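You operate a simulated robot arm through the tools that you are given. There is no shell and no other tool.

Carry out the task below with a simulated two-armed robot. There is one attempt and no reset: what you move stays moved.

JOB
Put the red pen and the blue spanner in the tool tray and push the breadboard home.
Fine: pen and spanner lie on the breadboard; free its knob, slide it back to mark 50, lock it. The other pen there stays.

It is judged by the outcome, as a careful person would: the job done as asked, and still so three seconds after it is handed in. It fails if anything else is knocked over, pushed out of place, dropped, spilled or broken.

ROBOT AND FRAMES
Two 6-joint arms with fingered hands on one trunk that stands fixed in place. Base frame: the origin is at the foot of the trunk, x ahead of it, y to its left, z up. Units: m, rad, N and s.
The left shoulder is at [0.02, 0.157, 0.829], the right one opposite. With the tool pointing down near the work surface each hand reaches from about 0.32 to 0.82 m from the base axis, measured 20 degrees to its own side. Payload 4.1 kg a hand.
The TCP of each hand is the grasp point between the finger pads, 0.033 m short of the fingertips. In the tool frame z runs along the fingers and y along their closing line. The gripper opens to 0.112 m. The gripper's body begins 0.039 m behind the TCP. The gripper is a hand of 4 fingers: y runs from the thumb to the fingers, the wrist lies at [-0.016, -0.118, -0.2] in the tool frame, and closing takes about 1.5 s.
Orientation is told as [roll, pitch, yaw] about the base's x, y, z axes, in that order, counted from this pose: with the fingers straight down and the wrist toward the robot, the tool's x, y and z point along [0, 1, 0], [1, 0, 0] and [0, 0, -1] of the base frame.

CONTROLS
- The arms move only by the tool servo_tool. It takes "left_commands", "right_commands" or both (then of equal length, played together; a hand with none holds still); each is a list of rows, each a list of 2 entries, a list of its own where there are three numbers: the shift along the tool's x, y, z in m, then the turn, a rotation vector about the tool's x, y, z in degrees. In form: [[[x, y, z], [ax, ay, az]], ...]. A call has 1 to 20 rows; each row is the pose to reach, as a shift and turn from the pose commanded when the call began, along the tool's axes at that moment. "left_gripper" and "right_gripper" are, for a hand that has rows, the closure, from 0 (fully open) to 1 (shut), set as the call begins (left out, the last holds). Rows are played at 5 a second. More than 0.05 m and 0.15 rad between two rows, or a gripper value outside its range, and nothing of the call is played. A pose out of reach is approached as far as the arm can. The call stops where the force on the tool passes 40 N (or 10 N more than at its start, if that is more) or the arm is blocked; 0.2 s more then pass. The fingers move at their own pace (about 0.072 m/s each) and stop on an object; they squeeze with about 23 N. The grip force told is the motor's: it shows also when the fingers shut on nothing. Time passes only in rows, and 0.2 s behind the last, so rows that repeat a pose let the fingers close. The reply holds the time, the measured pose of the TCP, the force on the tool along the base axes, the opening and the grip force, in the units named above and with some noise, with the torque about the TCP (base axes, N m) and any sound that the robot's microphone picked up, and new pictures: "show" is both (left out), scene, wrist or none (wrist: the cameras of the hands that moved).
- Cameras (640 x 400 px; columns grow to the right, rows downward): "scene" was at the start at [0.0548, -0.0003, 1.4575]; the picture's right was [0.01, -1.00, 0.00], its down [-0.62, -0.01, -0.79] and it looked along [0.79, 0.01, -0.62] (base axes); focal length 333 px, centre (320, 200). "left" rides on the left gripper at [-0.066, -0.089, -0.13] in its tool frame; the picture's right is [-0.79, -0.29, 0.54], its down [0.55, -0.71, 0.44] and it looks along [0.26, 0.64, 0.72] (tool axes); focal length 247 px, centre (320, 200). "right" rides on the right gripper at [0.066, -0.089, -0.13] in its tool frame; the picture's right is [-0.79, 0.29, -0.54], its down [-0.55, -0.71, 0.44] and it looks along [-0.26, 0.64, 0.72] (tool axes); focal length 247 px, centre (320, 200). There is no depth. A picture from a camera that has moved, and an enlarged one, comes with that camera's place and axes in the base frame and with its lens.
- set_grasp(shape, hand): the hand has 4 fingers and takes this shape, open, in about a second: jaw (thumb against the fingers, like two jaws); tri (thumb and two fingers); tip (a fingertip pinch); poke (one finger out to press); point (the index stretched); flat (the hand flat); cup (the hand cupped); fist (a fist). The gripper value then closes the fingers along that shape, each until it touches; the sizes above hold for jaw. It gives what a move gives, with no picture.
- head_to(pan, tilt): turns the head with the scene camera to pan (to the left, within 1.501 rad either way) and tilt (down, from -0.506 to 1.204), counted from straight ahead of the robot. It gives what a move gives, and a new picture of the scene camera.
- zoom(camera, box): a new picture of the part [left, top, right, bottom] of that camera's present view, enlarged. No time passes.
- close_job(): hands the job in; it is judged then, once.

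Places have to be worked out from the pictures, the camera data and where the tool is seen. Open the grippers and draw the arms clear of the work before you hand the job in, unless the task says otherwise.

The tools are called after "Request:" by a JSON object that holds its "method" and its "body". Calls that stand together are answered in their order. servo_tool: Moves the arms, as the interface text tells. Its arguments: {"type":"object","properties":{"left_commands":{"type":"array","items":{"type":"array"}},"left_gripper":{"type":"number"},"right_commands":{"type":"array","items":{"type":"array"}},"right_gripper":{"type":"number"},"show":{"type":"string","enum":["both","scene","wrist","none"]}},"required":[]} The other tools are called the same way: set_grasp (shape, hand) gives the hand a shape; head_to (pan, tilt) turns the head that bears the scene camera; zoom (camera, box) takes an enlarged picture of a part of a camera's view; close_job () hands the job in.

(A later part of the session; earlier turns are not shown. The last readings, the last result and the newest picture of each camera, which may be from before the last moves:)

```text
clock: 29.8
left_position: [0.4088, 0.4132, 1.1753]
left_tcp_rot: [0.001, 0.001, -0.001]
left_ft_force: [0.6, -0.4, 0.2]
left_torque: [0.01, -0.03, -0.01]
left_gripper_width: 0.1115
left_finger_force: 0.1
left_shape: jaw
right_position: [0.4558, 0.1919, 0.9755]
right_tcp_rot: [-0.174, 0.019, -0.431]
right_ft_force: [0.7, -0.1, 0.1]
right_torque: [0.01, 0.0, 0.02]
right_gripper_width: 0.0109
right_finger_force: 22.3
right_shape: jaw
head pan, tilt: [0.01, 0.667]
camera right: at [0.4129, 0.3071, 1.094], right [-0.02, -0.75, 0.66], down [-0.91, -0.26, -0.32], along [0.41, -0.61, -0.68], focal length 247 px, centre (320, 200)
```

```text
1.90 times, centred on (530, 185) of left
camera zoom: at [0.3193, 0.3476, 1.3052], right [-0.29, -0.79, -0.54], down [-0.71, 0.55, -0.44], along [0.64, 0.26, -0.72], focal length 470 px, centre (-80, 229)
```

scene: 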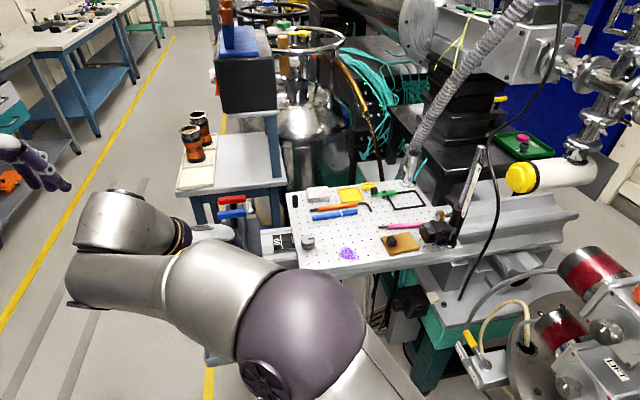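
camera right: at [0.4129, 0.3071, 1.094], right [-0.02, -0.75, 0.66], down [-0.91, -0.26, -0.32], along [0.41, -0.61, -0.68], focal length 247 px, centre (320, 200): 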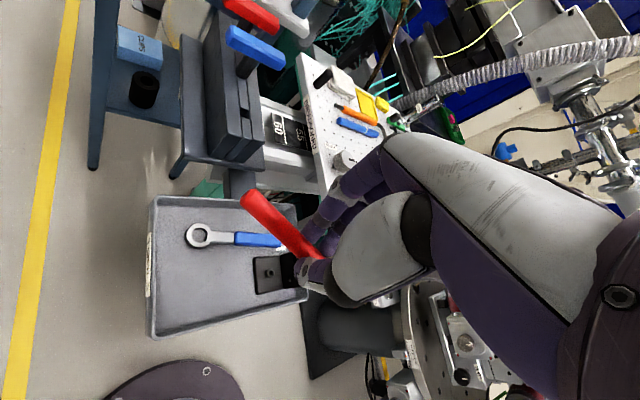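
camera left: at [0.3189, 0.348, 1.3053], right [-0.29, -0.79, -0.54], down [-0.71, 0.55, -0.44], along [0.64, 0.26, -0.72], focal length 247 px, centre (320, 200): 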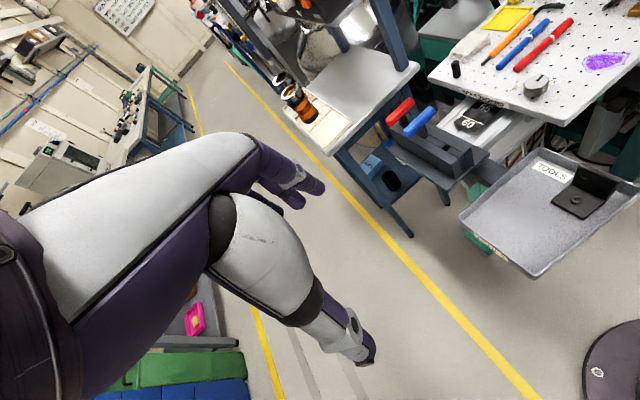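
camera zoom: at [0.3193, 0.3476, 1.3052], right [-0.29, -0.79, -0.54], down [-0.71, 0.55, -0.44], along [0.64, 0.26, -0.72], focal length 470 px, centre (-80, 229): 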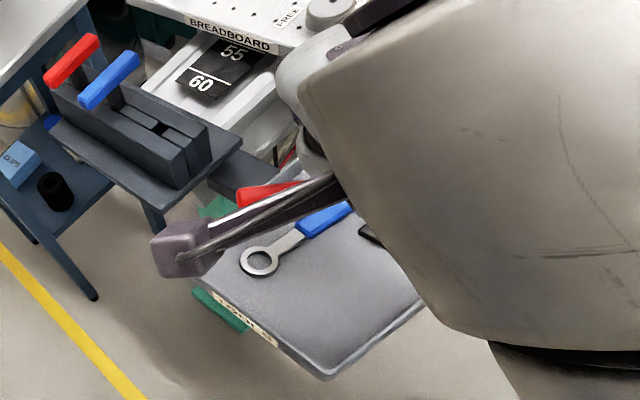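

The hand reached the diagonal pose exactly (yaw −0.43). The pen's resting line should clear ring, bracket and walls after a small shift; I'll descend to TCP z≈0.79.

Request:
{"method": "servo_tool", "body": {"right_commands": [[[0.0116, 0.0049, 0.0355], [0, 0, 0]], [[0.018, 0.0056, 0.0721], [0, 0, 0]], [[0.0245, 0.0063, 0.1086], [0, 0, 0]], [[0.0309, 0.007, 0.1452], [0, 0, 0]], [[0.0373, 0.0077, 0.1817], [0, 0, 0]], [[0.0373, 0.0077, 0.1817], [0, 0, 0]]], "show": "both"}}

Request:
{"method": "zoom", "body": {"camera": "right", "box": [150, 120, 370, 330]}}

```text
clock: 31.2
left_position: [0.4095, 0.4141, 1.1748]
left_tcp_rot: [-0.001, 0.001, -0.001]
left_ft_force: [-0.4, 0.6, -0.8]
left_torque: [0.0, 0.03, -0.01]
left_gripper_width: 0.1114
left_finger_force: 0.0
left_shape: jaw
right_position: [0.4621, 0.1947, 0.7911]
right_tcp_rot: [-0.173, 0.019, -0.431]
right_ft_force: [-0.2, 0.2, -0.7]
right_torque: [0.0, 0.02, 0.01]
right_gripper_width: 0.0108
right_finger_force: 23.2
right_shape: jaw
head pan, tilt: [0.01, 0.667]
camera right: at [0.4176, 0.3109, 0.91], right [-0.02, -0.75, 0.66], down [-0.91, -0.26, -0.32], along [0.41, -0.61, -0.68], focal length 247 px, centre (320, 200)
```

scene: 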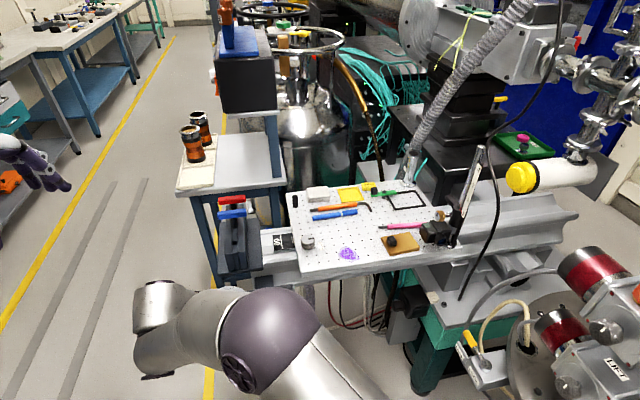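
right: 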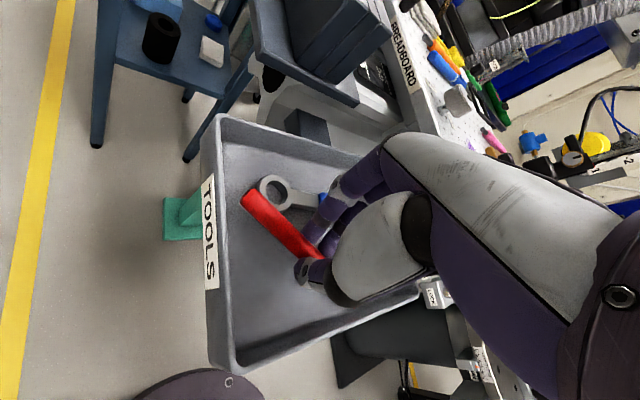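

```text
1.90 times, centred on (260, 225) of right
camera zoom: at [0.4176, 0.3109, 0.91], right [-0.02, -0.75, 0.66], down [-0.91, -0.26, -0.32], along [0.41, -0.61, -0.68], focal length 470 px, centre (434, 152)
```

zoom: 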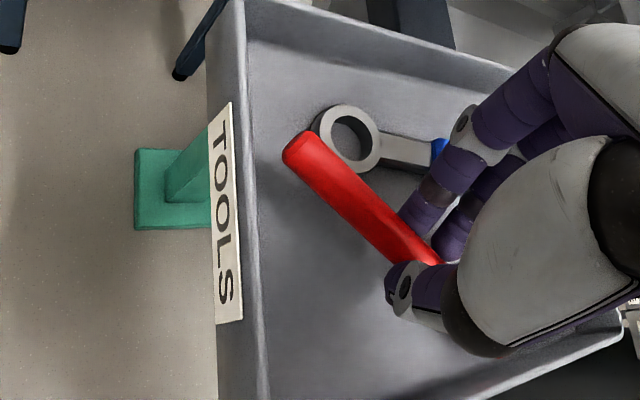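

The pen is about 15 mm above the floor, well between ring and left wall. I'll lower 12 mm.

Request:
{"method": "servo_tool", "body": {"right_commands": [[[0.0007, 0.0001, 0.0039], [0, 0, 0]], [[0.0014, 0.0001, 0.0079], [0, 0, 0]], [[0.0021, 0.0002, 0.0118], [0, 0, 0]]], "show": "none"}}

Request:
{"method": "servo_tool", "body": {"right_commands": [[[0.0003, 0, 0.0015], [0, 0, 0]], [[0.0005, 0.0001, 0.003], [0, 0, 0]]], "show": "none"}}

Request:
{"method": "zoom", "body": {"camera": "right", "box": [220, 150, 360, 310]}}

```text
clock: 32.0
left_position: [0.41, 0.4138, 1.1743]
left_tcp_rot: [0.0, 0.001, -0.002]
left_ft_force: [-0.5, 0.1, -0.1]
left_torque: [0.02, -0.01, -0.01]
left_gripper_width: 0.1117
left_finger_force: 0.0
left_shape: jaw
right_position: [0.4615, 0.1954, 0.7797]
right_tcp_rot: [-0.173, 0.019, -0.429]
right_ft_force: [0.5, -0.6, 0.7]
right_torque: [-0.06, 0.02, 0.01]
right_gripper_width: 0.0109
right_finger_force: 23.0
right_shape: jaw
head pan, tilt: [0.01, 0.667]
```

```text
clock: 32.6
left_position: [0.4094, 0.4138, 1.1745]
left_tcp_rot: [-0.001, -0.001, -0.001]
left_ft_force: [-0.1, -0.2, 0.5]
left_torque: [-0.02, 0.02, -0.01]
left_gripper_width: 0.1114
left_finger_force: 0.1
left_shape: jaw
right_position: [0.4617, 0.1926, 0.7755]
right_tcp_rot: [-0.172, 0.019, -0.431]
right_ft_force: [0.6, 1.2, 3.8]
right_torque: [-0.16, 0.06, 0.01]
right_gripper_width: 0.0107
right_finger_force: 23.3
right_shape: jaw
head pan, tilt: [0.01, 0.667]
```

```text
2.50 times, centred on (290, 230) of right
camera zoom: at [0.4187, 0.3104, 0.8944], right [-0.02, -0.75, 0.66], down [-0.91, -0.26, -0.32], along [0.42, -0.61, -0.68], focal length 617 px, centre (395, 125)
```

zoom: 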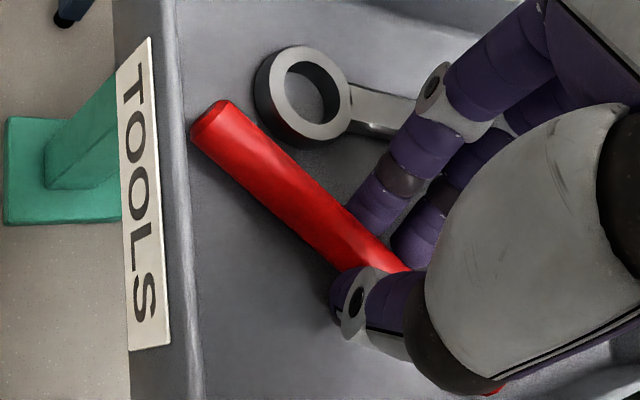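

Light contact (3.8 N) has begun at the pen's near end. I'll go 1 mm lower to seat it, then open slightly.

Request:
{"method": "servo_tool", "body": {"right_commands": [[[0.0001, 0, 0.0005], [0, 0, 0]], [[0.0002, 0, 0.001], [0, 0, 0]]], "show": "none"}}

Request:
{"method": "servo_tool", "body": {"right_commands": [[[0, 0, 0], [0, 0, 0]], [[0, 0, 0], [0, 0, 0]], [[0, 0, 0], [0, 0, 0]], [[0, 0, 0], [0, 0, 0]]], "right_gripper": 0.8, "show": "wrist"}}

Request:
{"method": "zoom", "body": {"camera": "right", "box": [220, 150, 360, 310]}}

```text
clock: 33.2
left_position: [0.41, 0.4148, 1.1756]
left_tcp_rot: [0.001, 0.0, -0.002]
left_ft_force: [0.0, 0.3, 0.5]
left_torque: [0.02, -0.02, 0.03]
left_gripper_width: 0.1116
left_finger_force: 0.0
left_shape: jaw
right_position: [0.4617, 0.1944, 0.7758]
right_tcp_rot: [-0.173, 0.018, -0.429]
right_ft_force: [-3.6, -0.2, 15.5]
right_torque: [-0.35, 0.13, 0.02]
right_gripper_width: 0.0108
right_finger_force: 22.5
right_shape: jaw
head pan, tilt: [0.01, 0.667]
```

```text
clock: 34.2
left_position: [0.4093, 0.4151, 1.1744]
left_tcp_rot: [0.001, -0.001, 0.0]
left_ft_force: [-0.8, -0.2, 0.4]
left_torque: [-0.01, 0.01, 0.05]
left_gripper_width: 0.1116
left_finger_force: 0.1
left_shape: jaw
right_position: [0.4614, 0.1945, 0.774]
right_tcp_rot: [-0.171, 0.019, -0.427]
right_ft_force: [-0.6, 1.0, 6.4]
right_torque: [0.04, -0.07, 0.05]
right_gripper_width: 0.0221
right_finger_force: 0.0
right_shape: jaw
head pan, tilt: [0.01, 0.667]
camera right: at [0.4187, 0.3104, 0.8922], right [-0.01, -0.75, 0.66], down [-0.91, -0.26, -0.32], along [0.41, -0.61, -0.68], focal length 247 px, centre (320, 200)
```

right: 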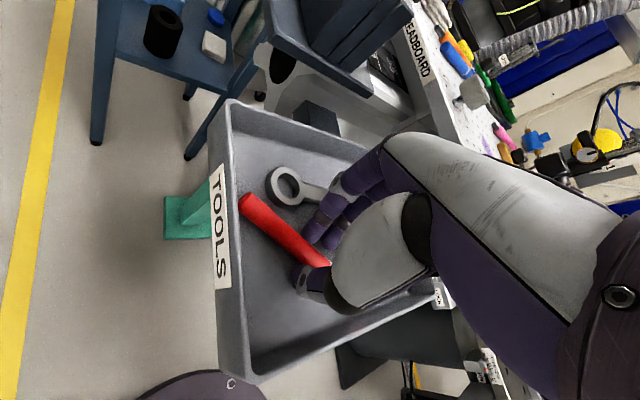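

```text
2.50 times, centred on (290, 230) of right
camera zoom: at [0.4187, 0.3104, 0.8922], right [-0.01, -0.75, 0.66], down [-0.91, -0.26, -0.32], along [0.41, -0.61, -0.68], focal length 617 px, centre (395, 125)
```

zoom: 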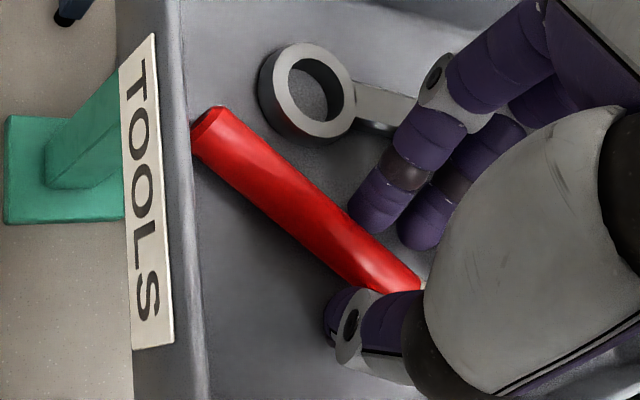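

The pen is released and lying on the tray floor. I'll raise the hand straight up.

Request:
{"method": "servo_tool", "body": {"right_commands": [[[-0.0017, -0.0002, -0.0098], [0, 0, 0]], [[-0.0052, -0.0006, -0.0295], [0, 0, 0]], [[-0.0121, -0.0013, -0.0689], [0, 0, 0]], [[-0.0199, -0.0022, -0.113], [0, 0, 0]], [[-0.0277, -0.003, -0.1575], [0, 0, 0]], [[-0.0346, -0.0038, -0.1969], [0, 0, 0]]], "show": "wrist"}}

Request:
{"method": "zoom", "body": {"camera": "right", "box": [120, 170, 340, 350]}}

```text
clock: 35.6
left_position: [0.4099, 0.414, 1.1749]
left_tcp_rot: [0.001, -0.001, -0.002]
left_ft_force: [-0.2, 0.1, -0.1]
left_torque: [-0.02, -0.02, 0.0]
left_gripper_width: 0.1115
left_finger_force: 0.1
left_shape: jaw
right_position: [0.464, 0.1934, 0.973]
right_tcp_rot: [-0.174, 0.018, -0.432]
right_ft_force: [0.0, 0.7, -0.3]
right_torque: [-0.04, 0.04, -0.03]
right_gripper_width: 0.0221
right_finger_force: 0.0
right_shape: jaw
head pan, tilt: [0.01, 0.667]
camera right: at [0.4196, 0.3089, 1.0917], right [-0.01, -0.75, 0.66], down [-0.91, -0.26, -0.32], along [0.41, -0.61, -0.68], focal length 247 px, centre (320, 200)
```

right: 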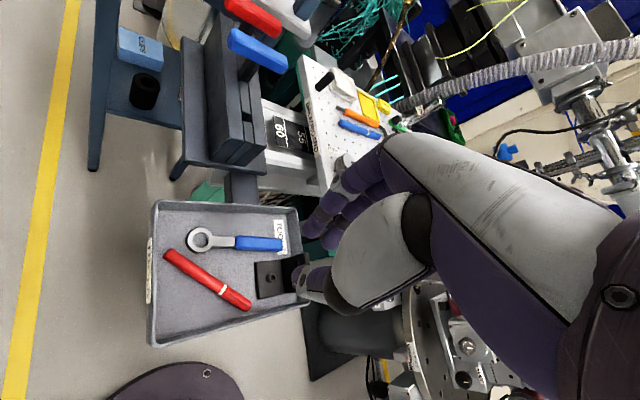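

```text
2.22 times, centred on (230, 260) of right
camera zoom: at [0.4196, 0.3089, 1.0917], right [-0.01, -0.75, 0.66], down [-0.91, -0.26, -0.32], along [0.41, -0.61, -0.68], focal length 549 px, centre (520, 67)
```

zoom: 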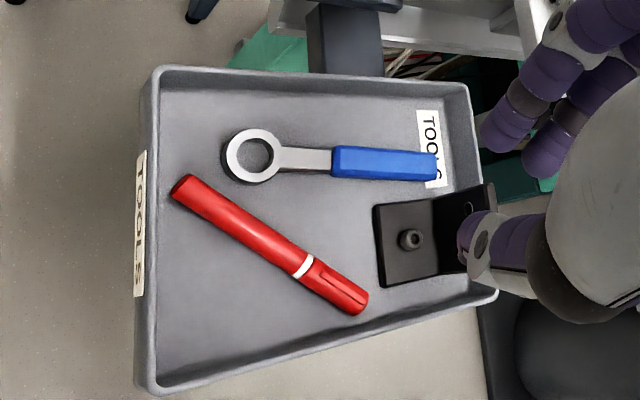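

Pen and spanner both lie in the tray with the bracket untouched. Now the knob: I'll use the right hand since the left camera already has a good view of the scale. First I'll bring it upright above the knob (~0.649, 0.038), with jaw at ~60 mm and yaw −40°.

Request:
{"method": "servo_tool", "body": {"right_commands": [[[-0.0107, 0.0388, 0.0008], [0.05, 1.66, 2.56]], [[-0.0213, 0.0777, 0.0016], [0.1, 3.32, 5.12]], [[-0.032, 0.1165, 0.0024], [0.15, 4.99, 7.68]], [[-0.0427, 0.1553, 0.0031], [0.2, 6.65, 10.24]], [[-0.0533, 0.1942, 0.0039], [0.25, 8.31, 12.8]], [[-0.064, 0.233, 0.0047], [0.3, 9.97, 15.36]], [[-0.064, 0.233, 0.0047], [0.3, 9.97, 15.36]]], "right_gripper": 0.45, "show": "both"}}

Request:
{"method": "zoom", "body": {"camera": "left", "box": [440, 30, 600, 150]}}

```text
clock: 37.2
left_position: [0.4089, 0.4139, 1.1756]
left_tcp_rot: [0.0, -0.001, 0.0]
left_ft_force: [1.1, 0.4, 0.4]
left_torque: [-0.02, -0.03, 0.01]
left_gripper_width: 0.1117
left_finger_force: 0.0
left_shape: jaw
right_position: [0.6474, 0.0387, 0.9742]
right_tcp_rot: [-0.002, 0.0, -0.698]
right_ft_force: [-0.6, -0.4, -0.5]
right_torque: [0.01, 0.0, 0.01]
right_gripper_width: 0.0612
right_finger_force: 0.1
right_shape: jaw
head pan, tilt: [0.01, 0.667]
camera right: at [0.6212, 0.1462, 1.1043], right [-0.29, -0.79, 0.54], down [-0.9, 0.03, -0.43], along [0.33, -0.61, -0.72], focal length 247 px, centre (320, 200)
```

scene: 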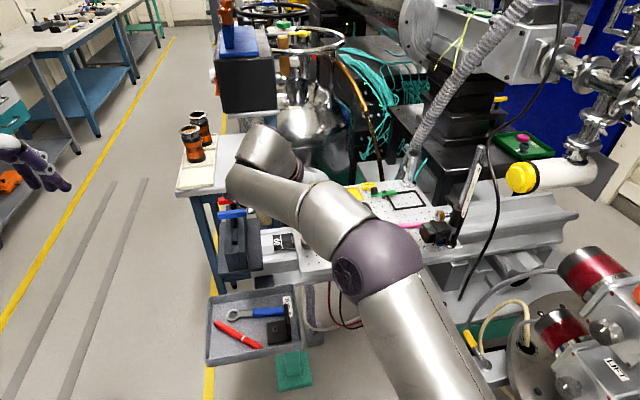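
right: 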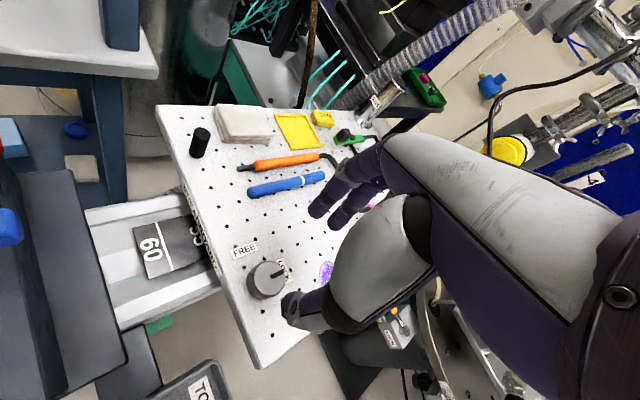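

```text
3.33 times, centred on (520, 90) of left
camera zoom: at [0.3192, 0.3477, 1.3053], right [-0.29, -0.79, -0.54], down [-0.71, 0.55, -0.44], along [0.64, 0.26, -0.72], focal length 823 px, centre (-347, 567)
```

zoom: 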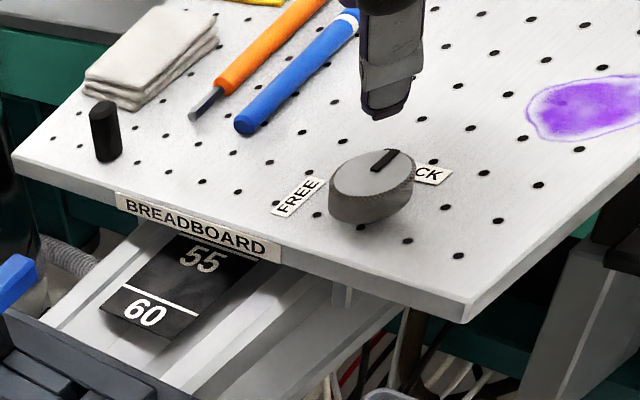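

The hand is upright above the knob and the left camera sees the scale well. I'll test the 90° counter-clockwise turn in free air first to make sure the wrist can do it.

Request:
{"method": "servo_tool", "body": {"right_commands": [[[0, 0, 0], [0, 0, -8.2]], [[0, 0, 0], [0, 0, -16.4]], [[0, 0, 0], [0, 0, -24.6]], [[0, 0, 0], [0, 0, -32.8]], [[0, 0, 0], [0, 0, -41]], [[0, 0, 0], [0, 0, -49.2]], [[0, 0, 0], [0, 0, -57.4]], [[0, 0, 0], [0, 0, -65.6]], [[0, 0, 0], [0, 0, -73.8]], [[0, 0, 0], [0, 0, -82]], [[0, 0, 0], [0, 0, -90]], [[0, 0, 0], [0, 0, -90]]], "show": "both"}}

```text
clock: 39.8
left_position: [0.409, 0.4137, 1.1759]
left_tcp_rot: [-0.001, 0.001, 0.001]
left_ft_force: [-0.7, -0.1, -0.1]
left_torque: [0.02, -0.02, 0.0]
left_gripper_width: 0.1117
left_finger_force: 0.0
left_shape: jaw
right_position: [0.6474, 0.0391, 0.9768]
right_tcp_rot: [0.002, -0.001, 0.874]
right_ft_force: [-0.8, 0.4, -0.1]
right_torque: [0.02, -0.02, 0.02]
right_gripper_width: 0.0611
right_finger_force: 0.0
right_shape: jaw
head pan, tilt: [0.01, 0.667]
camera right: at [0.5394, 0.013, 1.1065], right [0.79, -0.29, 0.54], down [-0.03, -0.9, -0.44], along [0.61, 0.33, -0.72], focal length 247 px, centre (320, 200)
```

scene: 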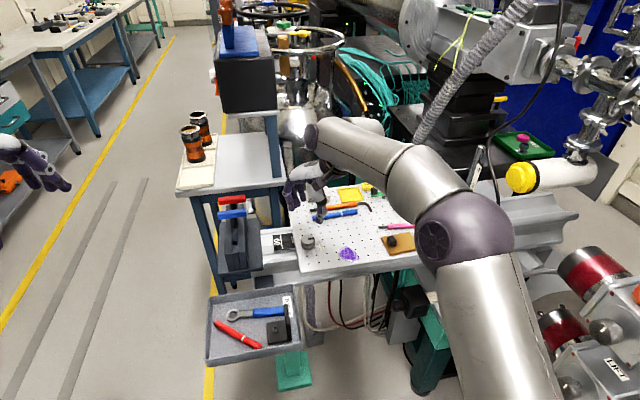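
right: 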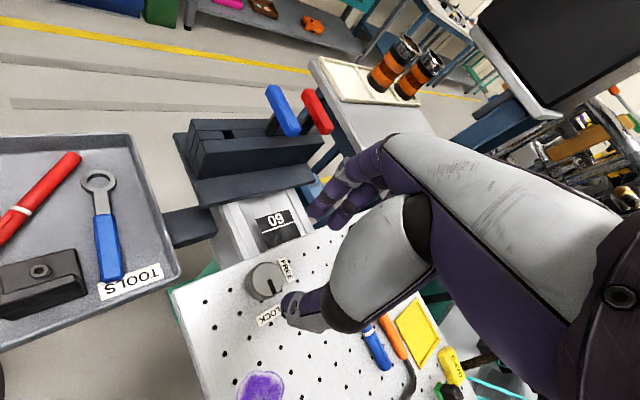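

The full turn is reachable. I'll turn back to −40° and lower over the knob to TCP z≈0.90.

Request:
{"method": "servo_tool", "body": {"right_commands": [[[0, 0, 0], [0, 0, 8.2]], [[0, 0, 0], [0, 0, 16.4]], [[0, 0, 0], [0, 0, 24.6]], [[0, 0, 0], [0, 0, 32.8]], [[0, 0, 0], [0, 0, 41]], [[0, 0, 0], [0, 0, 49.2]], [[0, 0, 0], [0, 0, 57.4]], [[0, 0, 0], [0, 0, 65.6]], [[0, 0, 0], [0, 0, 73.8]], [[0, 0, 0], [0, 0, 82]], [[0, 0, 0], [0, 0, 90]], [[0, 0, 0.04], [0, 0, 90]], [[0, 0, 0.074], [0, 0, 90]], [[0, 0, 0.074], [0, 0, 90]]], "show": "both"}}

Request:
{"method": "zoom", "body": {"camera": "left", "box": [480, 30, 600, 120]}}

Request:
{"method": "zoom", "body": {"camera": "right", "box": [180, 180, 360, 340]}}

Request:
{"method": "zoom", "body": {"camera": "scene", "box": [270, 200, 370, 280]}}

```text
clock: 42.8
left_position: [0.4086, 0.4148, 1.176]
left_tcp_rot: [-0.001, 0.0, -0.001]
left_ft_force: [-0.3, -0.3, -0.1]
left_torque: [-0.02, 0.0, 0.0]
left_gripper_width: 0.1118
left_finger_force: 0.1
left_shape: jaw
right_position: [0.6479, 0.0365, 0.9029]
right_tcp_rot: [-0.002, 0.001, -0.699]
right_ft_force: [-0.5, 0.4, -0.9]
right_torque: [0.01, 0.0, 0.01]
right_gripper_width: 0.0613
right_finger_force: 0.0
right_shape: jaw
head pan, tilt: [0.01, 0.667]
camera right: at [0.6208, 0.1459, 1.0305], right [-0.29, -0.79, 0.54], down [-0.9, 0.03, -0.43], along [0.33, -0.61, -0.72], focal length 247 px, centre (320, 200)
```

scene: 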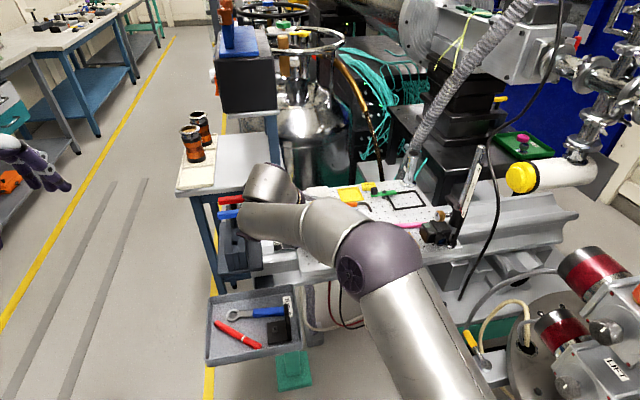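
right: 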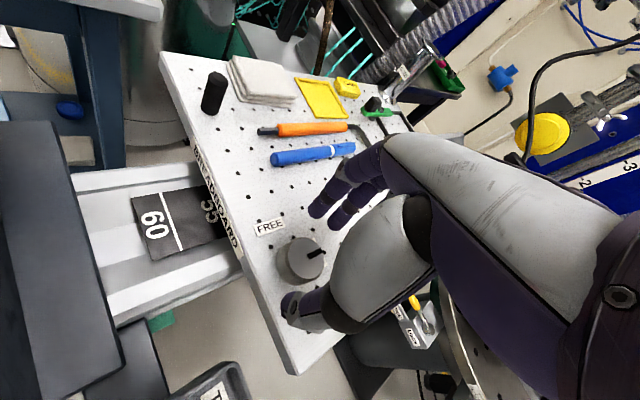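

```text
4.44 times, centred on (540, 75) of left
camera zoom: at [0.3192, 0.3476, 1.3053], right [-0.29, -0.79, -0.54], down [-0.71, 0.55, -0.44], along [0.64, 0.26, -0.72], focal length 1098 px, centre (-658, 756)
```

zoom: 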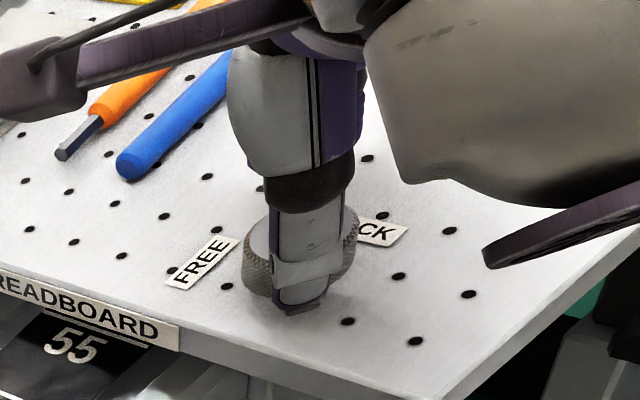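

```text
2.50 times, centred on (270, 260) of right
camera zoom: at [0.6208, 0.1459, 1.0305], right [-0.29, -0.79, 0.54], down [-0.9, 0.03, -0.43], along [0.33, -0.61, -0.72], focal length 617 px, centre (445, 50)
```

zoom: 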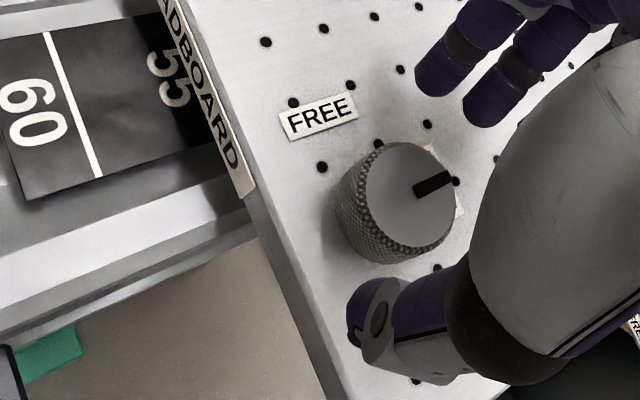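

```text
5.00 times, centred on (320, 240) of scene
camera zoom: at [0.0547, -0.0004, 1.4575], right [0.01, -1.0, 0.0], down [-0.62, -0.01, -0.79], along [0.79, 0.01, -0.62], focal length 1665 px, centre (320, 0)
```

zoom: 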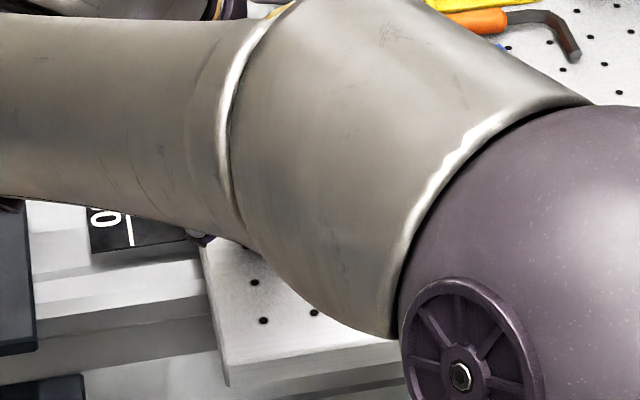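

The knob sits centred between thumb and fingers. I'll lower 27 mm around it, then close.

Request:
{"method": "servo_tool", "body": {"right_commands": [[[0, 0, 0.009], [0, 0, 0]], [[0, 0, 0.018], [0, 0, 0]], [[0, 0, 0.027], [0, 0, 0]], [[0, 0, 0.027], [0, 0, 0]]], "show": "wrist"}}

Request:
{"method": "zoom", "body": {"camera": "right", "box": [180, 180, 360, 340]}}

Request:
{"method": "zoom", "body": {"camera": "left", "box": [480, 30, 600, 120]}}

```text
clock: 43.8
left_position: [0.409, 0.4141, 1.1749]
left_tcp_rot: [0.001, 0.001, 0.0]
left_ft_force: [-0.7, -0.2, 0.6]
left_torque: [0.02, 0.0, -0.01]
left_gripper_width: 0.1121
left_finger_force: 0.0
left_shape: jaw
right_position: [0.648, 0.0385, 0.8755]
right_tcp_rot: [-0.002, -0.001, -0.698]
right_ft_force: [0.1, 0.0, 0.2]
right_torque: [0.02, 0.03, -0.02]
right_gripper_width: 0.0612
right_finger_force: 0.0
right_shape: jaw
head pan, tilt: [0.01, 0.667]
camera right: at [0.6212, 0.147, 1.0041], right [-0.29, -0.79, 0.54], down [-0.9, 0.03, -0.43], along [0.33, -0.61, -0.72], focal length 247 px, centre (320, 200)
```

right: 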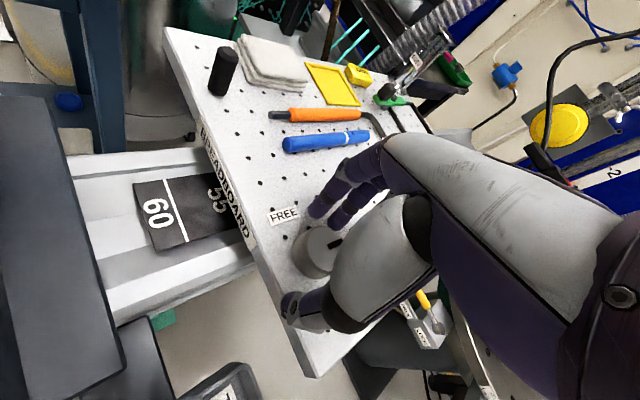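

```text
2.50 times, centred on (270, 260) of right
camera zoom: at [0.6212, 0.147, 1.0041], right [-0.29, -0.79, 0.54], down [-0.9, 0.03, -0.43], along [0.33, -0.61, -0.72], focal length 617 px, centre (445, 50)
```

zoom: 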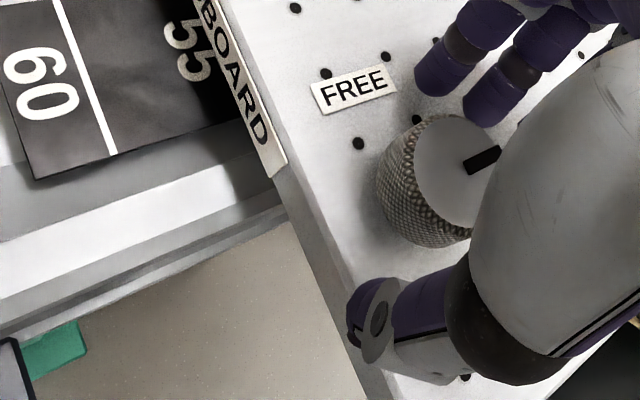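

```text
4.44 times, centred on (540, 75) of left
camera zoom: at [0.3192, 0.3477, 1.3052], right [-0.29, -0.79, -0.54], down [-0.71, 0.55, -0.44], along [0.64, 0.26, -0.72], focal length 1098 px, centre (-658, 756)
```

zoom: 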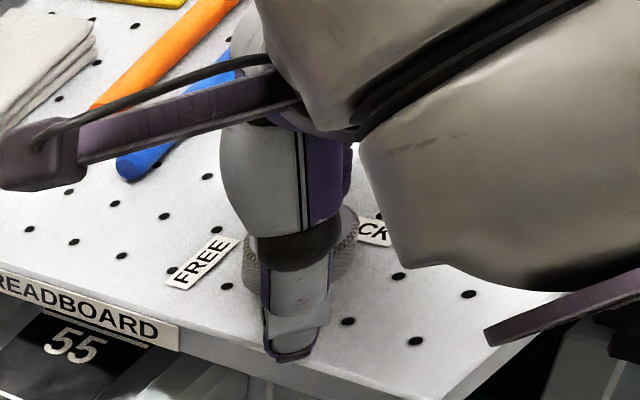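

The jaw is around the knob with no contact yet. Closing on it.

Request:
{"method": "servo_tool", "body": {"right_commands": [[[0, 0, 0], [0, 0, 0]], [[0, 0, 0], [0, 0, 0]], [[0, 0, 0], [0, 0, 0]], [[0, 0, 0], [0, 0, 0]], [[0, 0, 0], [0, 0, 0]], [[0, 0, 0], [0, 0, 0]]], "right_gripper": 1.0, "show": "none"}}

Request:
{"method": "zoom", "body": {"camera": "right", "box": [180, 180, 360, 340]}}

```text
clock: 45.2
left_position: [0.4104, 0.4143, 1.1757]
left_tcp_rot: [0.0, 0.001, 0.0]
left_ft_force: [0.3, -0.1, 0.1]
left_torque: [0.0, 0.01, -0.03]
left_gripper_width: 0.1119
left_finger_force: 0.1
left_shape: jaw
right_position: [0.6475, 0.0393, 0.8749]
right_tcp_rot: [0.0, -0.001, -0.698]
right_ft_force: [-2.0, 3.4, -2.6]
right_torque: [0.08, 0.03, 0.02]
right_gripper_width: 0.0278
right_finger_force: 22.9
right_shape: jaw
head pan, tilt: [0.01, 0.667]
```

```text
2.50 times, centred on (270, 260) of right
camera zoom: at [0.6211, 0.1473, 1.0042], right [-0.29, -0.79, 0.54], down [-0.9, 0.03, -0.43], along [0.33, -0.61, -0.72], focal length 617 px, centre (445, 50)
```

zoom: 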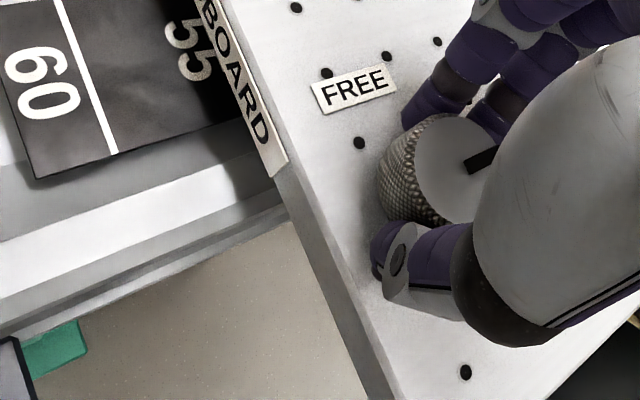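

Gripped (23 N). I'll turn counter-clockwise 45° slowly and check that the knob follows.

Request:
{"method": "servo_tool", "body": {"right_commands": [[[0, 0, 0], [0, 0, -5]], [[0, 0, 0], [0, 0, -10]], [[0, 0, 0], [0, 0, -15]], [[0, 0, 0], [0, 0, -20]], [[0, 0, 0], [0, 0, -25]], [[0, 0, 0], [0, 0, -30]], [[0, 0, 0], [0, 0, -35]], [[0, 0, 0], [0, 0, -40]], [[0, 0, 0], [0, 0, -45]]], "show": "wrist"}}

Request:
{"method": "zoom", "body": {"camera": "right", "box": [180, 180, 360, 340]}}

Request:
{"method": "zoom", "body": {"camera": "left", "box": [480, 30, 600, 120]}}

```text
clock: 47.2
left_position: [0.4101, 0.4154, 1.1751]
left_tcp_rot: [-0.001, 0.001, -0.001]
left_ft_force: [0.8, -0.1, 0.4]
left_torque: [0.02, -0.02, 0.0]
left_gripper_width: 0.1115
left_finger_force: 0.0
left_shape: jaw
right_position: [0.6478, 0.0374, 0.8756]
right_tcp_rot: [-0.002, 0.002, 0.089]
right_ft_force: [-7.9, 0.5, -7.0]
right_torque: [0.01, 0.19, -0.02]
right_gripper_width: 0.0273
right_finger_force: 23.0
right_shape: jaw
head pan, tilt: [0.01, 0.667]
camera right: at [0.5521, 0.0963, 1.0048], right [0.36, -0.76, 0.54], down [-0.66, -0.61, -0.43], along [0.66, -0.2, -0.72], focal length 247 px, centre (320, 200)
```

right: 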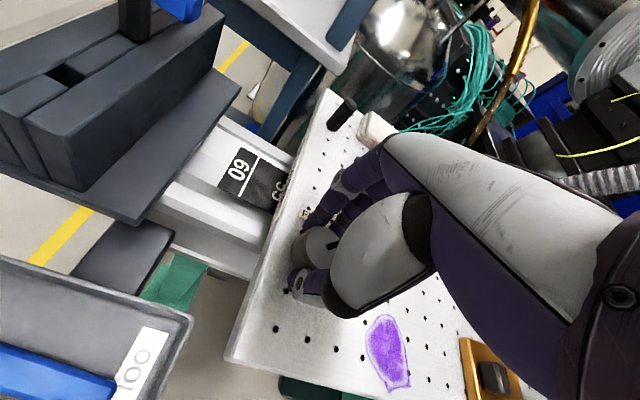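

```text
2.50 times, centred on (270, 260) of right
camera zoom: at [0.5521, 0.0963, 1.0048], right [0.36, -0.76, 0.54], down [-0.66, -0.61, -0.43], along [0.66, -0.2, -0.72], focal length 617 px, centre (445, 50)
```

zoom: 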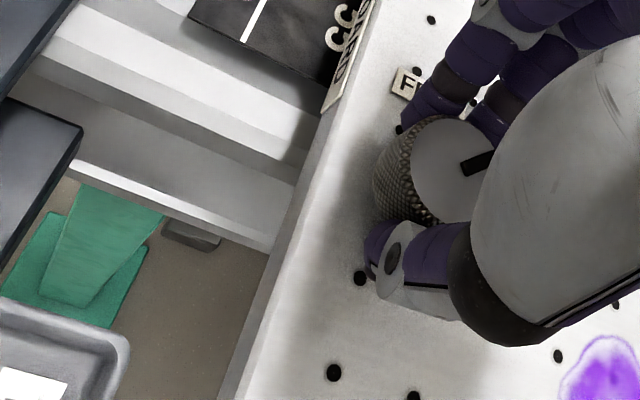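

```text
4.44 times, centred on (540, 75) of left
camera zoom: at [0.3192, 0.3477, 1.3052], right [-0.29, -0.79, -0.54], down [-0.71, 0.55, -0.44], along [0.64, 0.26, -0.72], focal length 1098 px, centre (-658, 756)
```

zoom: 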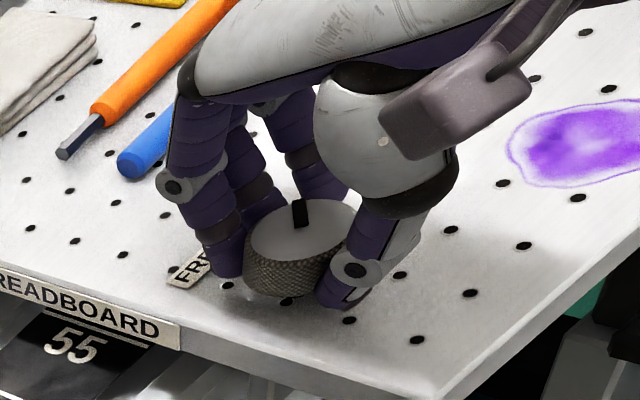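

The knob follows the hand (the pointer keeps its place relative to the fingers). I'll turn the remaining 45°.

Request:
{"method": "servo_tool", "body": {"right_commands": [[[0, 0, 0], [0, 0, -5]], [[0, 0, 0], [0, 0, -10]], [[0, 0, 0], [0, 0, -15]], [[0, 0, 0], [0, 0, -20]], [[0, 0, 0], [0, 0, -25]], [[0, 0, 0], [0, 0, -30]], [[0, 0, 0], [0, 0, -35]], [[0, 0, 0], [0, 0, -40]], [[0, 0, 0], [0, 0, -45]], [[0, 0, 0], [0, 0, -45]]], "show": "wrist"}}

Request:
{"method": "zoom", "body": {"camera": "right", "box": [180, 180, 360, 340]}}

Request:
{"method": "zoom", "body": {"camera": "left", "box": [460, 30, 580, 120]}}

Request:
{"method": "zoom", "body": {"camera": "scene", "box": [260, 200, 340, 260]}}

```text
clock: 49.4
left_position: [0.4106, 0.414, 1.1755]
left_tcp_rot: [0.0, 0.0, -0.002]
left_ft_force: [-0.9, -1.2, -0.4]
left_torque: [-0.01, 0.0, 0.04]
left_gripper_width: 0.1117
left_finger_force: 0.1
left_shape: jaw
right_position: [0.6462, 0.0388, 0.8748]
right_tcp_rot: [0.001, 0.004, 0.875]
right_ft_force: [-9.2, -6.0, -9.8]
right_torque: [-0.14, 0.2, -0.03]
right_gripper_width: 0.027
right_finger_force: 23.1
right_shape: jaw
head pan, tilt: [0.01, 0.667]
camera right: at [0.5392, 0.0126, 1.0055], right [0.79, -0.29, 0.54], down [-0.03, -0.9, -0.43], along [0.61, 0.33, -0.72], focal length 247 px, centre (320, 200)
```

right: 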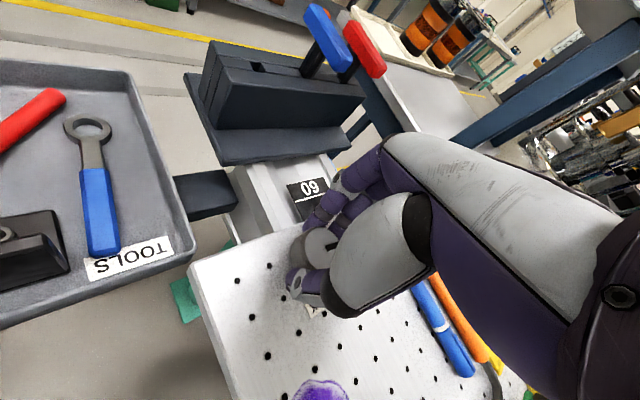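

```text
2.50 times, centred on (270, 260) of right
camera zoom: at [0.5392, 0.0126, 1.0055], right [0.79, -0.29, 0.54], down [-0.03, -0.9, -0.43], along [0.61, 0.33, -0.72], focal length 617 px, centre (445, 50)
```

zoom: 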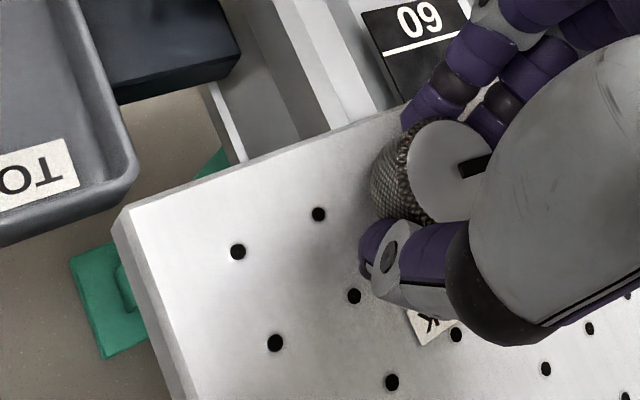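

```text
4.44 times, centred on (520, 75) of left
camera zoom: at [0.3192, 0.3475, 1.3053], right [-0.29, -0.79, -0.54], down [-0.71, 0.55, -0.44], along [0.64, 0.26, -0.72], focal length 1098 px, centre (-569, 756)
```

zoom: 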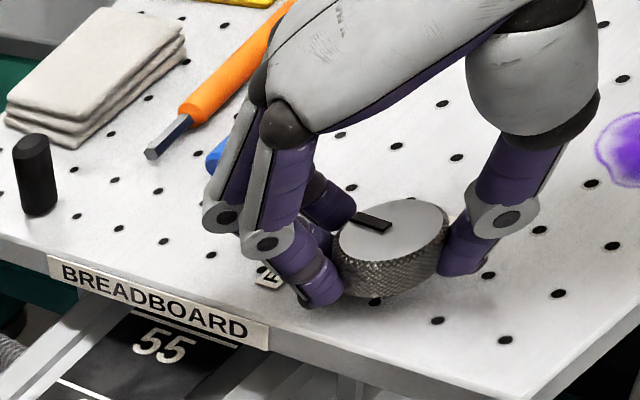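

```text
6.67 times, centred on (300, 230) of scene
camera zoom: at [0.0547, -0.0005, 1.4575], right [0.01, -1.0, 0.0], down [-0.62, -0.01, -0.79], along [0.79, 0.01, -0.62], focal length 2220 px, centre (453, 0)
```

zoom: 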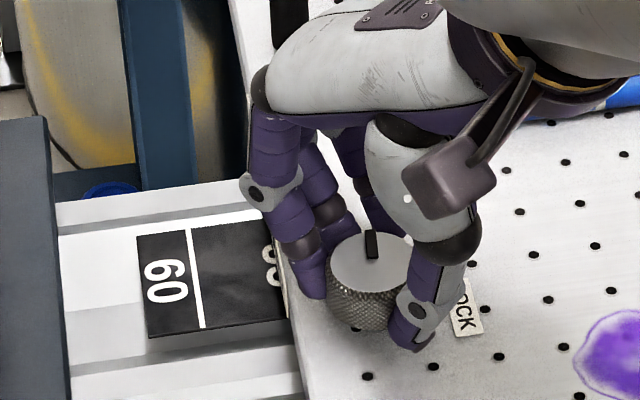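

The pointer now points to FREE, and the forces are modest. I'll try sliding the board 12 mm to the right along the rail direction while holding the knob, watching the force.

Request:
{"method": "servo_tool", "body": {"right_commands": [[[-0.0023, -0.0019, 0], [0, 0, 0]], [[-0.0047, -0.0037, 0], [0, 0, 0]], [[-0.007, -0.0056, 0], [0, 0, 0]], [[-0.0094, -0.0075, 0], [0, 0, 0]]], "show": "scene"}}

Request:
{"method": "zoom", "body": {"camera": "left", "box": [440, 30, 600, 150]}}

```text
clock: 50.4
left_position: [0.4094, 0.4138, 1.1747]
left_tcp_rot: [0.0, -0.001, -0.001]
left_ft_force: [0.1, 0.0, 0.0]
left_torque: [-0.03, -0.03, 0.01]
left_gripper_width: 0.1117
left_finger_force: 0.1
left_shape: jaw
right_position: [0.6495, 0.026, 0.8764]
right_tcp_rot: [0.002, 0.002, 0.874]
right_ft_force: [-11.7, 1.3, -6.9]
right_torque: [0.01, 0.25, 0.01]
right_gripper_width: 0.0272
right_finger_force: 23.6
right_shape: jaw
head pan, tilt: [0.01, 0.667]
```

scene: 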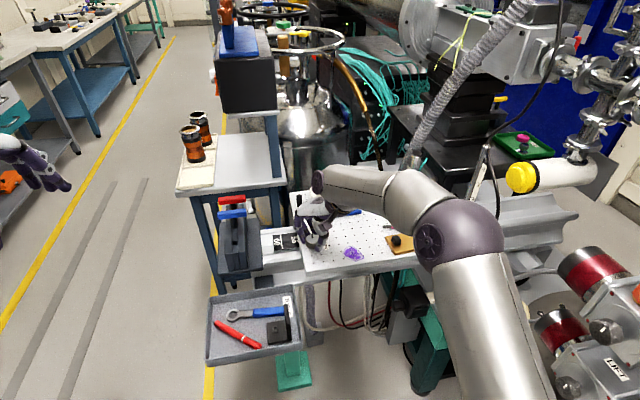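

```text
3.33 times, centred on (520, 90) of left
camera zoom: at [0.3191, 0.3477, 1.3053], right [-0.29, -0.79, -0.54], down [-0.71, 0.55, -0.44], along [0.64, 0.26, -0.72], focal length 823 px, centre (-347, 567)
```

zoom: 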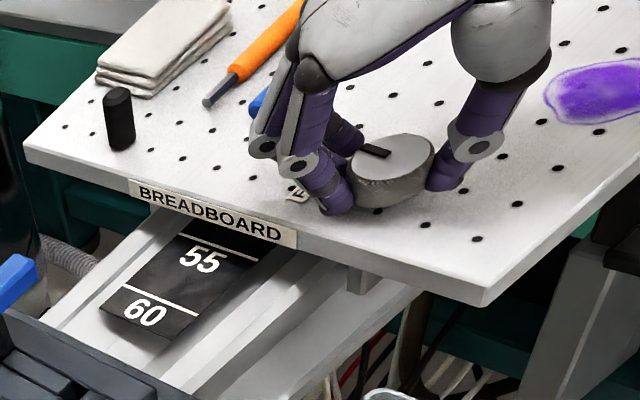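

The board slides freely with the knob (the 55 line is now fully in view). I'll continue 30 mm more at the same pace.

Request:
{"method": "servo_tool", "body": {"right_commands": [[[-0.0023, -0.0019, 0], [0, 0, 0]], [[-0.0047, -0.0038, 0], [0, 0, 0]], [[-0.007, -0.0056, 0], [0, 0, 0]], [[-0.0094, -0.0075, 0], [0, 0, 0]], [[-0.0117, -0.0094, 0], [0, 0, 0]], [[-0.014, -0.0113, 0], [0, 0, 0]], [[-0.0164, -0.0131, 0], [0, 0, 0]], [[-0.0187, -0.015, 0], [0, 0, 0]], [[-0.0211, -0.0169, 0], [0, 0, 0]], [[-0.0234, -0.0188, 0], [0, 0, 0]]], "show": "scene"}}

Request:
{"method": "zoom", "body": {"camera": "left", "box": [440, 30, 600, 150]}}

Request:
{"method": "zoom", "body": {"camera": "scene", "box": [250, 190, 350, 270]}}

```text
clock: 52.6
left_position: [0.4094, 0.4135, 1.1754]
left_tcp_rot: [-0.001, -0.001, -0.003]
left_ft_force: [-0.6, 0.3, 0.8]
left_torque: [0.04, 0.02, -0.03]
left_gripper_width: 0.1119
left_finger_force: 0.0
left_shape: jaw
right_position: [0.6566, -0.0031, 0.8759]
right_tcp_rot: [0.0, 0.002, 0.872]
right_ft_force: [-9.8, 2.5, -5.4]
right_torque: [0.04, 0.23, 0.01]
right_gripper_width: 0.0269
right_finger_force: 23.1
right_shape: jaw
head pan, tilt: [0.01, 0.667]
```

scene: 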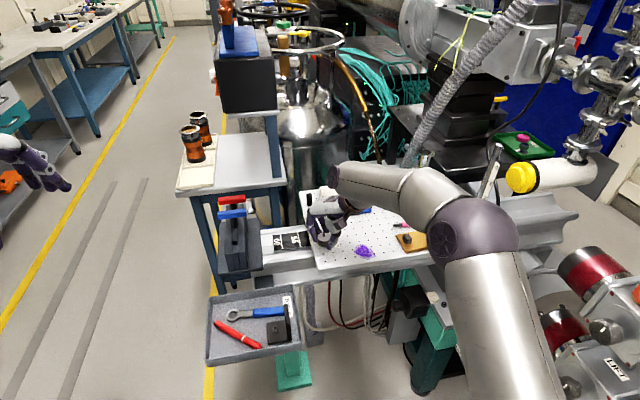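

```text
3.33 times, centred on (520, 90) of left
camera zoom: at [0.3191, 0.3477, 1.3052], right [-0.29, -0.79, -0.54], down [-0.71, 0.55, -0.44], along [0.64, 0.26, -0.72], focal length 823 px, centre (-347, 567)
```

zoom: 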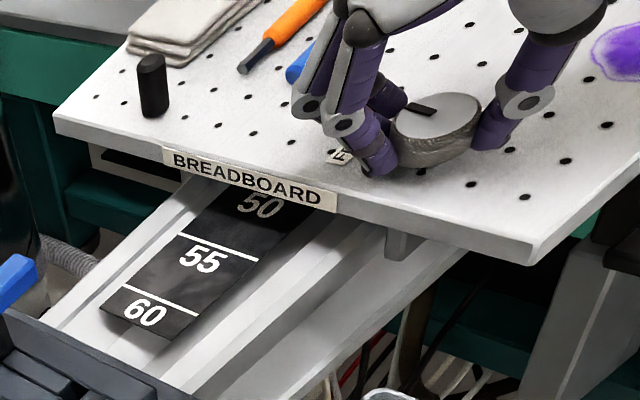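

```text
5.00 times, centred on (300, 230) of scene
camera zoom: at [0.0546, -0.0003, 1.4575], right [0.01, -1.0, 0.0], down [-0.62, -0.01, -0.79], along [0.79, 0.01, -0.62], focal length 1665 px, centre (420, 50)
```

zoom: 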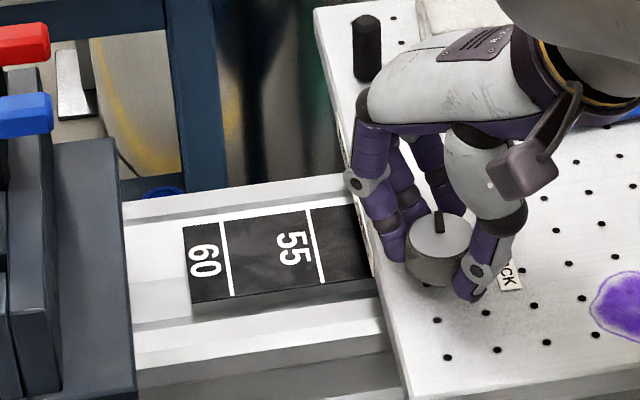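

The board slid about 43 mm in total; 60 and 55 lines are spaced ~50 mm, and 50 is emerging. I'll zoom closely to measure where the board edge is relative to the marks.

Request:
{"method": "zoom", "body": {"camera": "scene", "box": [285, 215, 345, 255]}}

Request:
{"method": "zoom", "body": {"camera": "left", "box": [470, 60, 540, 110]}}

Request:
{"method": "zoom", "body": {"camera": "scene", "box": [290, 180, 350, 290]}}

```text
10.00 times, centred on (315, 235) of scene
camera zoom: at [0.0546, -0.0003, 1.4575], right [0.01, -1.0, 0.0], down [-0.62, -0.01, -0.79], along [0.79, 0.01, -0.62], focal length 3330 px, centre (370, -150)
```

zoom: 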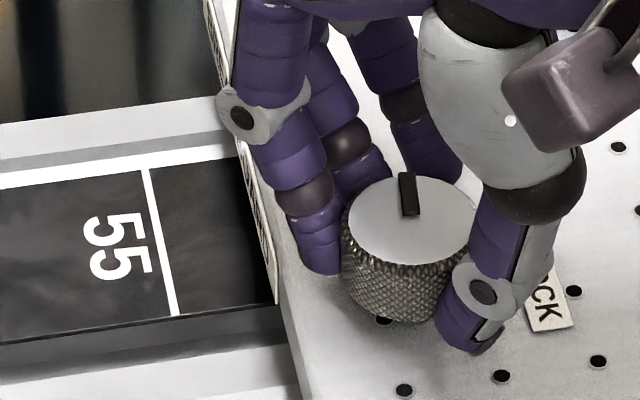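

```text
8.00 times, centred on (505, 85) of left
camera zoom: at [0.3191, 0.3477, 1.3052], right [-0.29, -0.79, -0.54], down [-0.71, 0.55, -0.44], along [0.64, 0.26, -0.72], focal length 1976 px, centre (-1160, 1120)
```

zoom: 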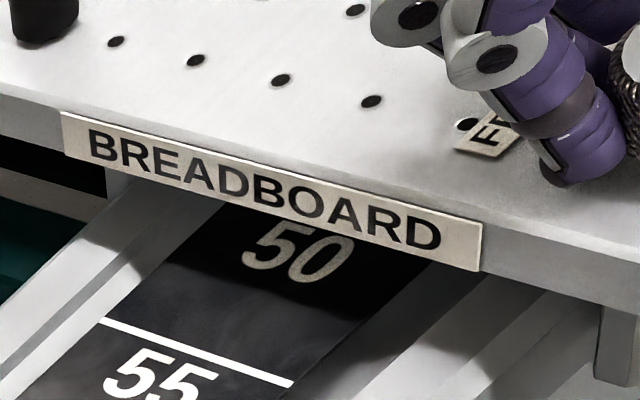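

```text
3.64 times, centred on (320, 235) of scene
camera zoom: at [0.0546, -0.0003, 1.4575], right [0.01, -1.0, 0.0], down [-0.62, -0.01, -0.79], along [0.79, 0.01, -0.62], focal length 1211 px, centre (320, 73)
```

zoom: 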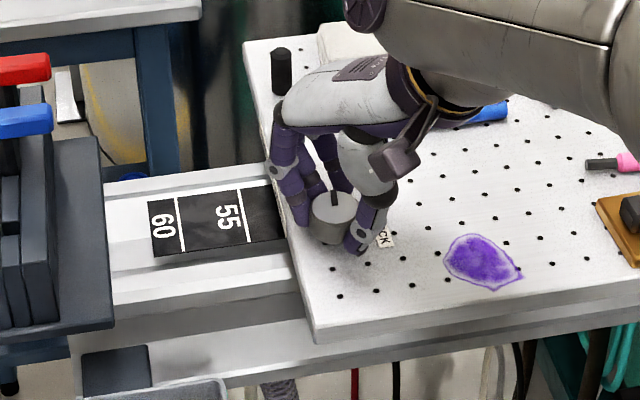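

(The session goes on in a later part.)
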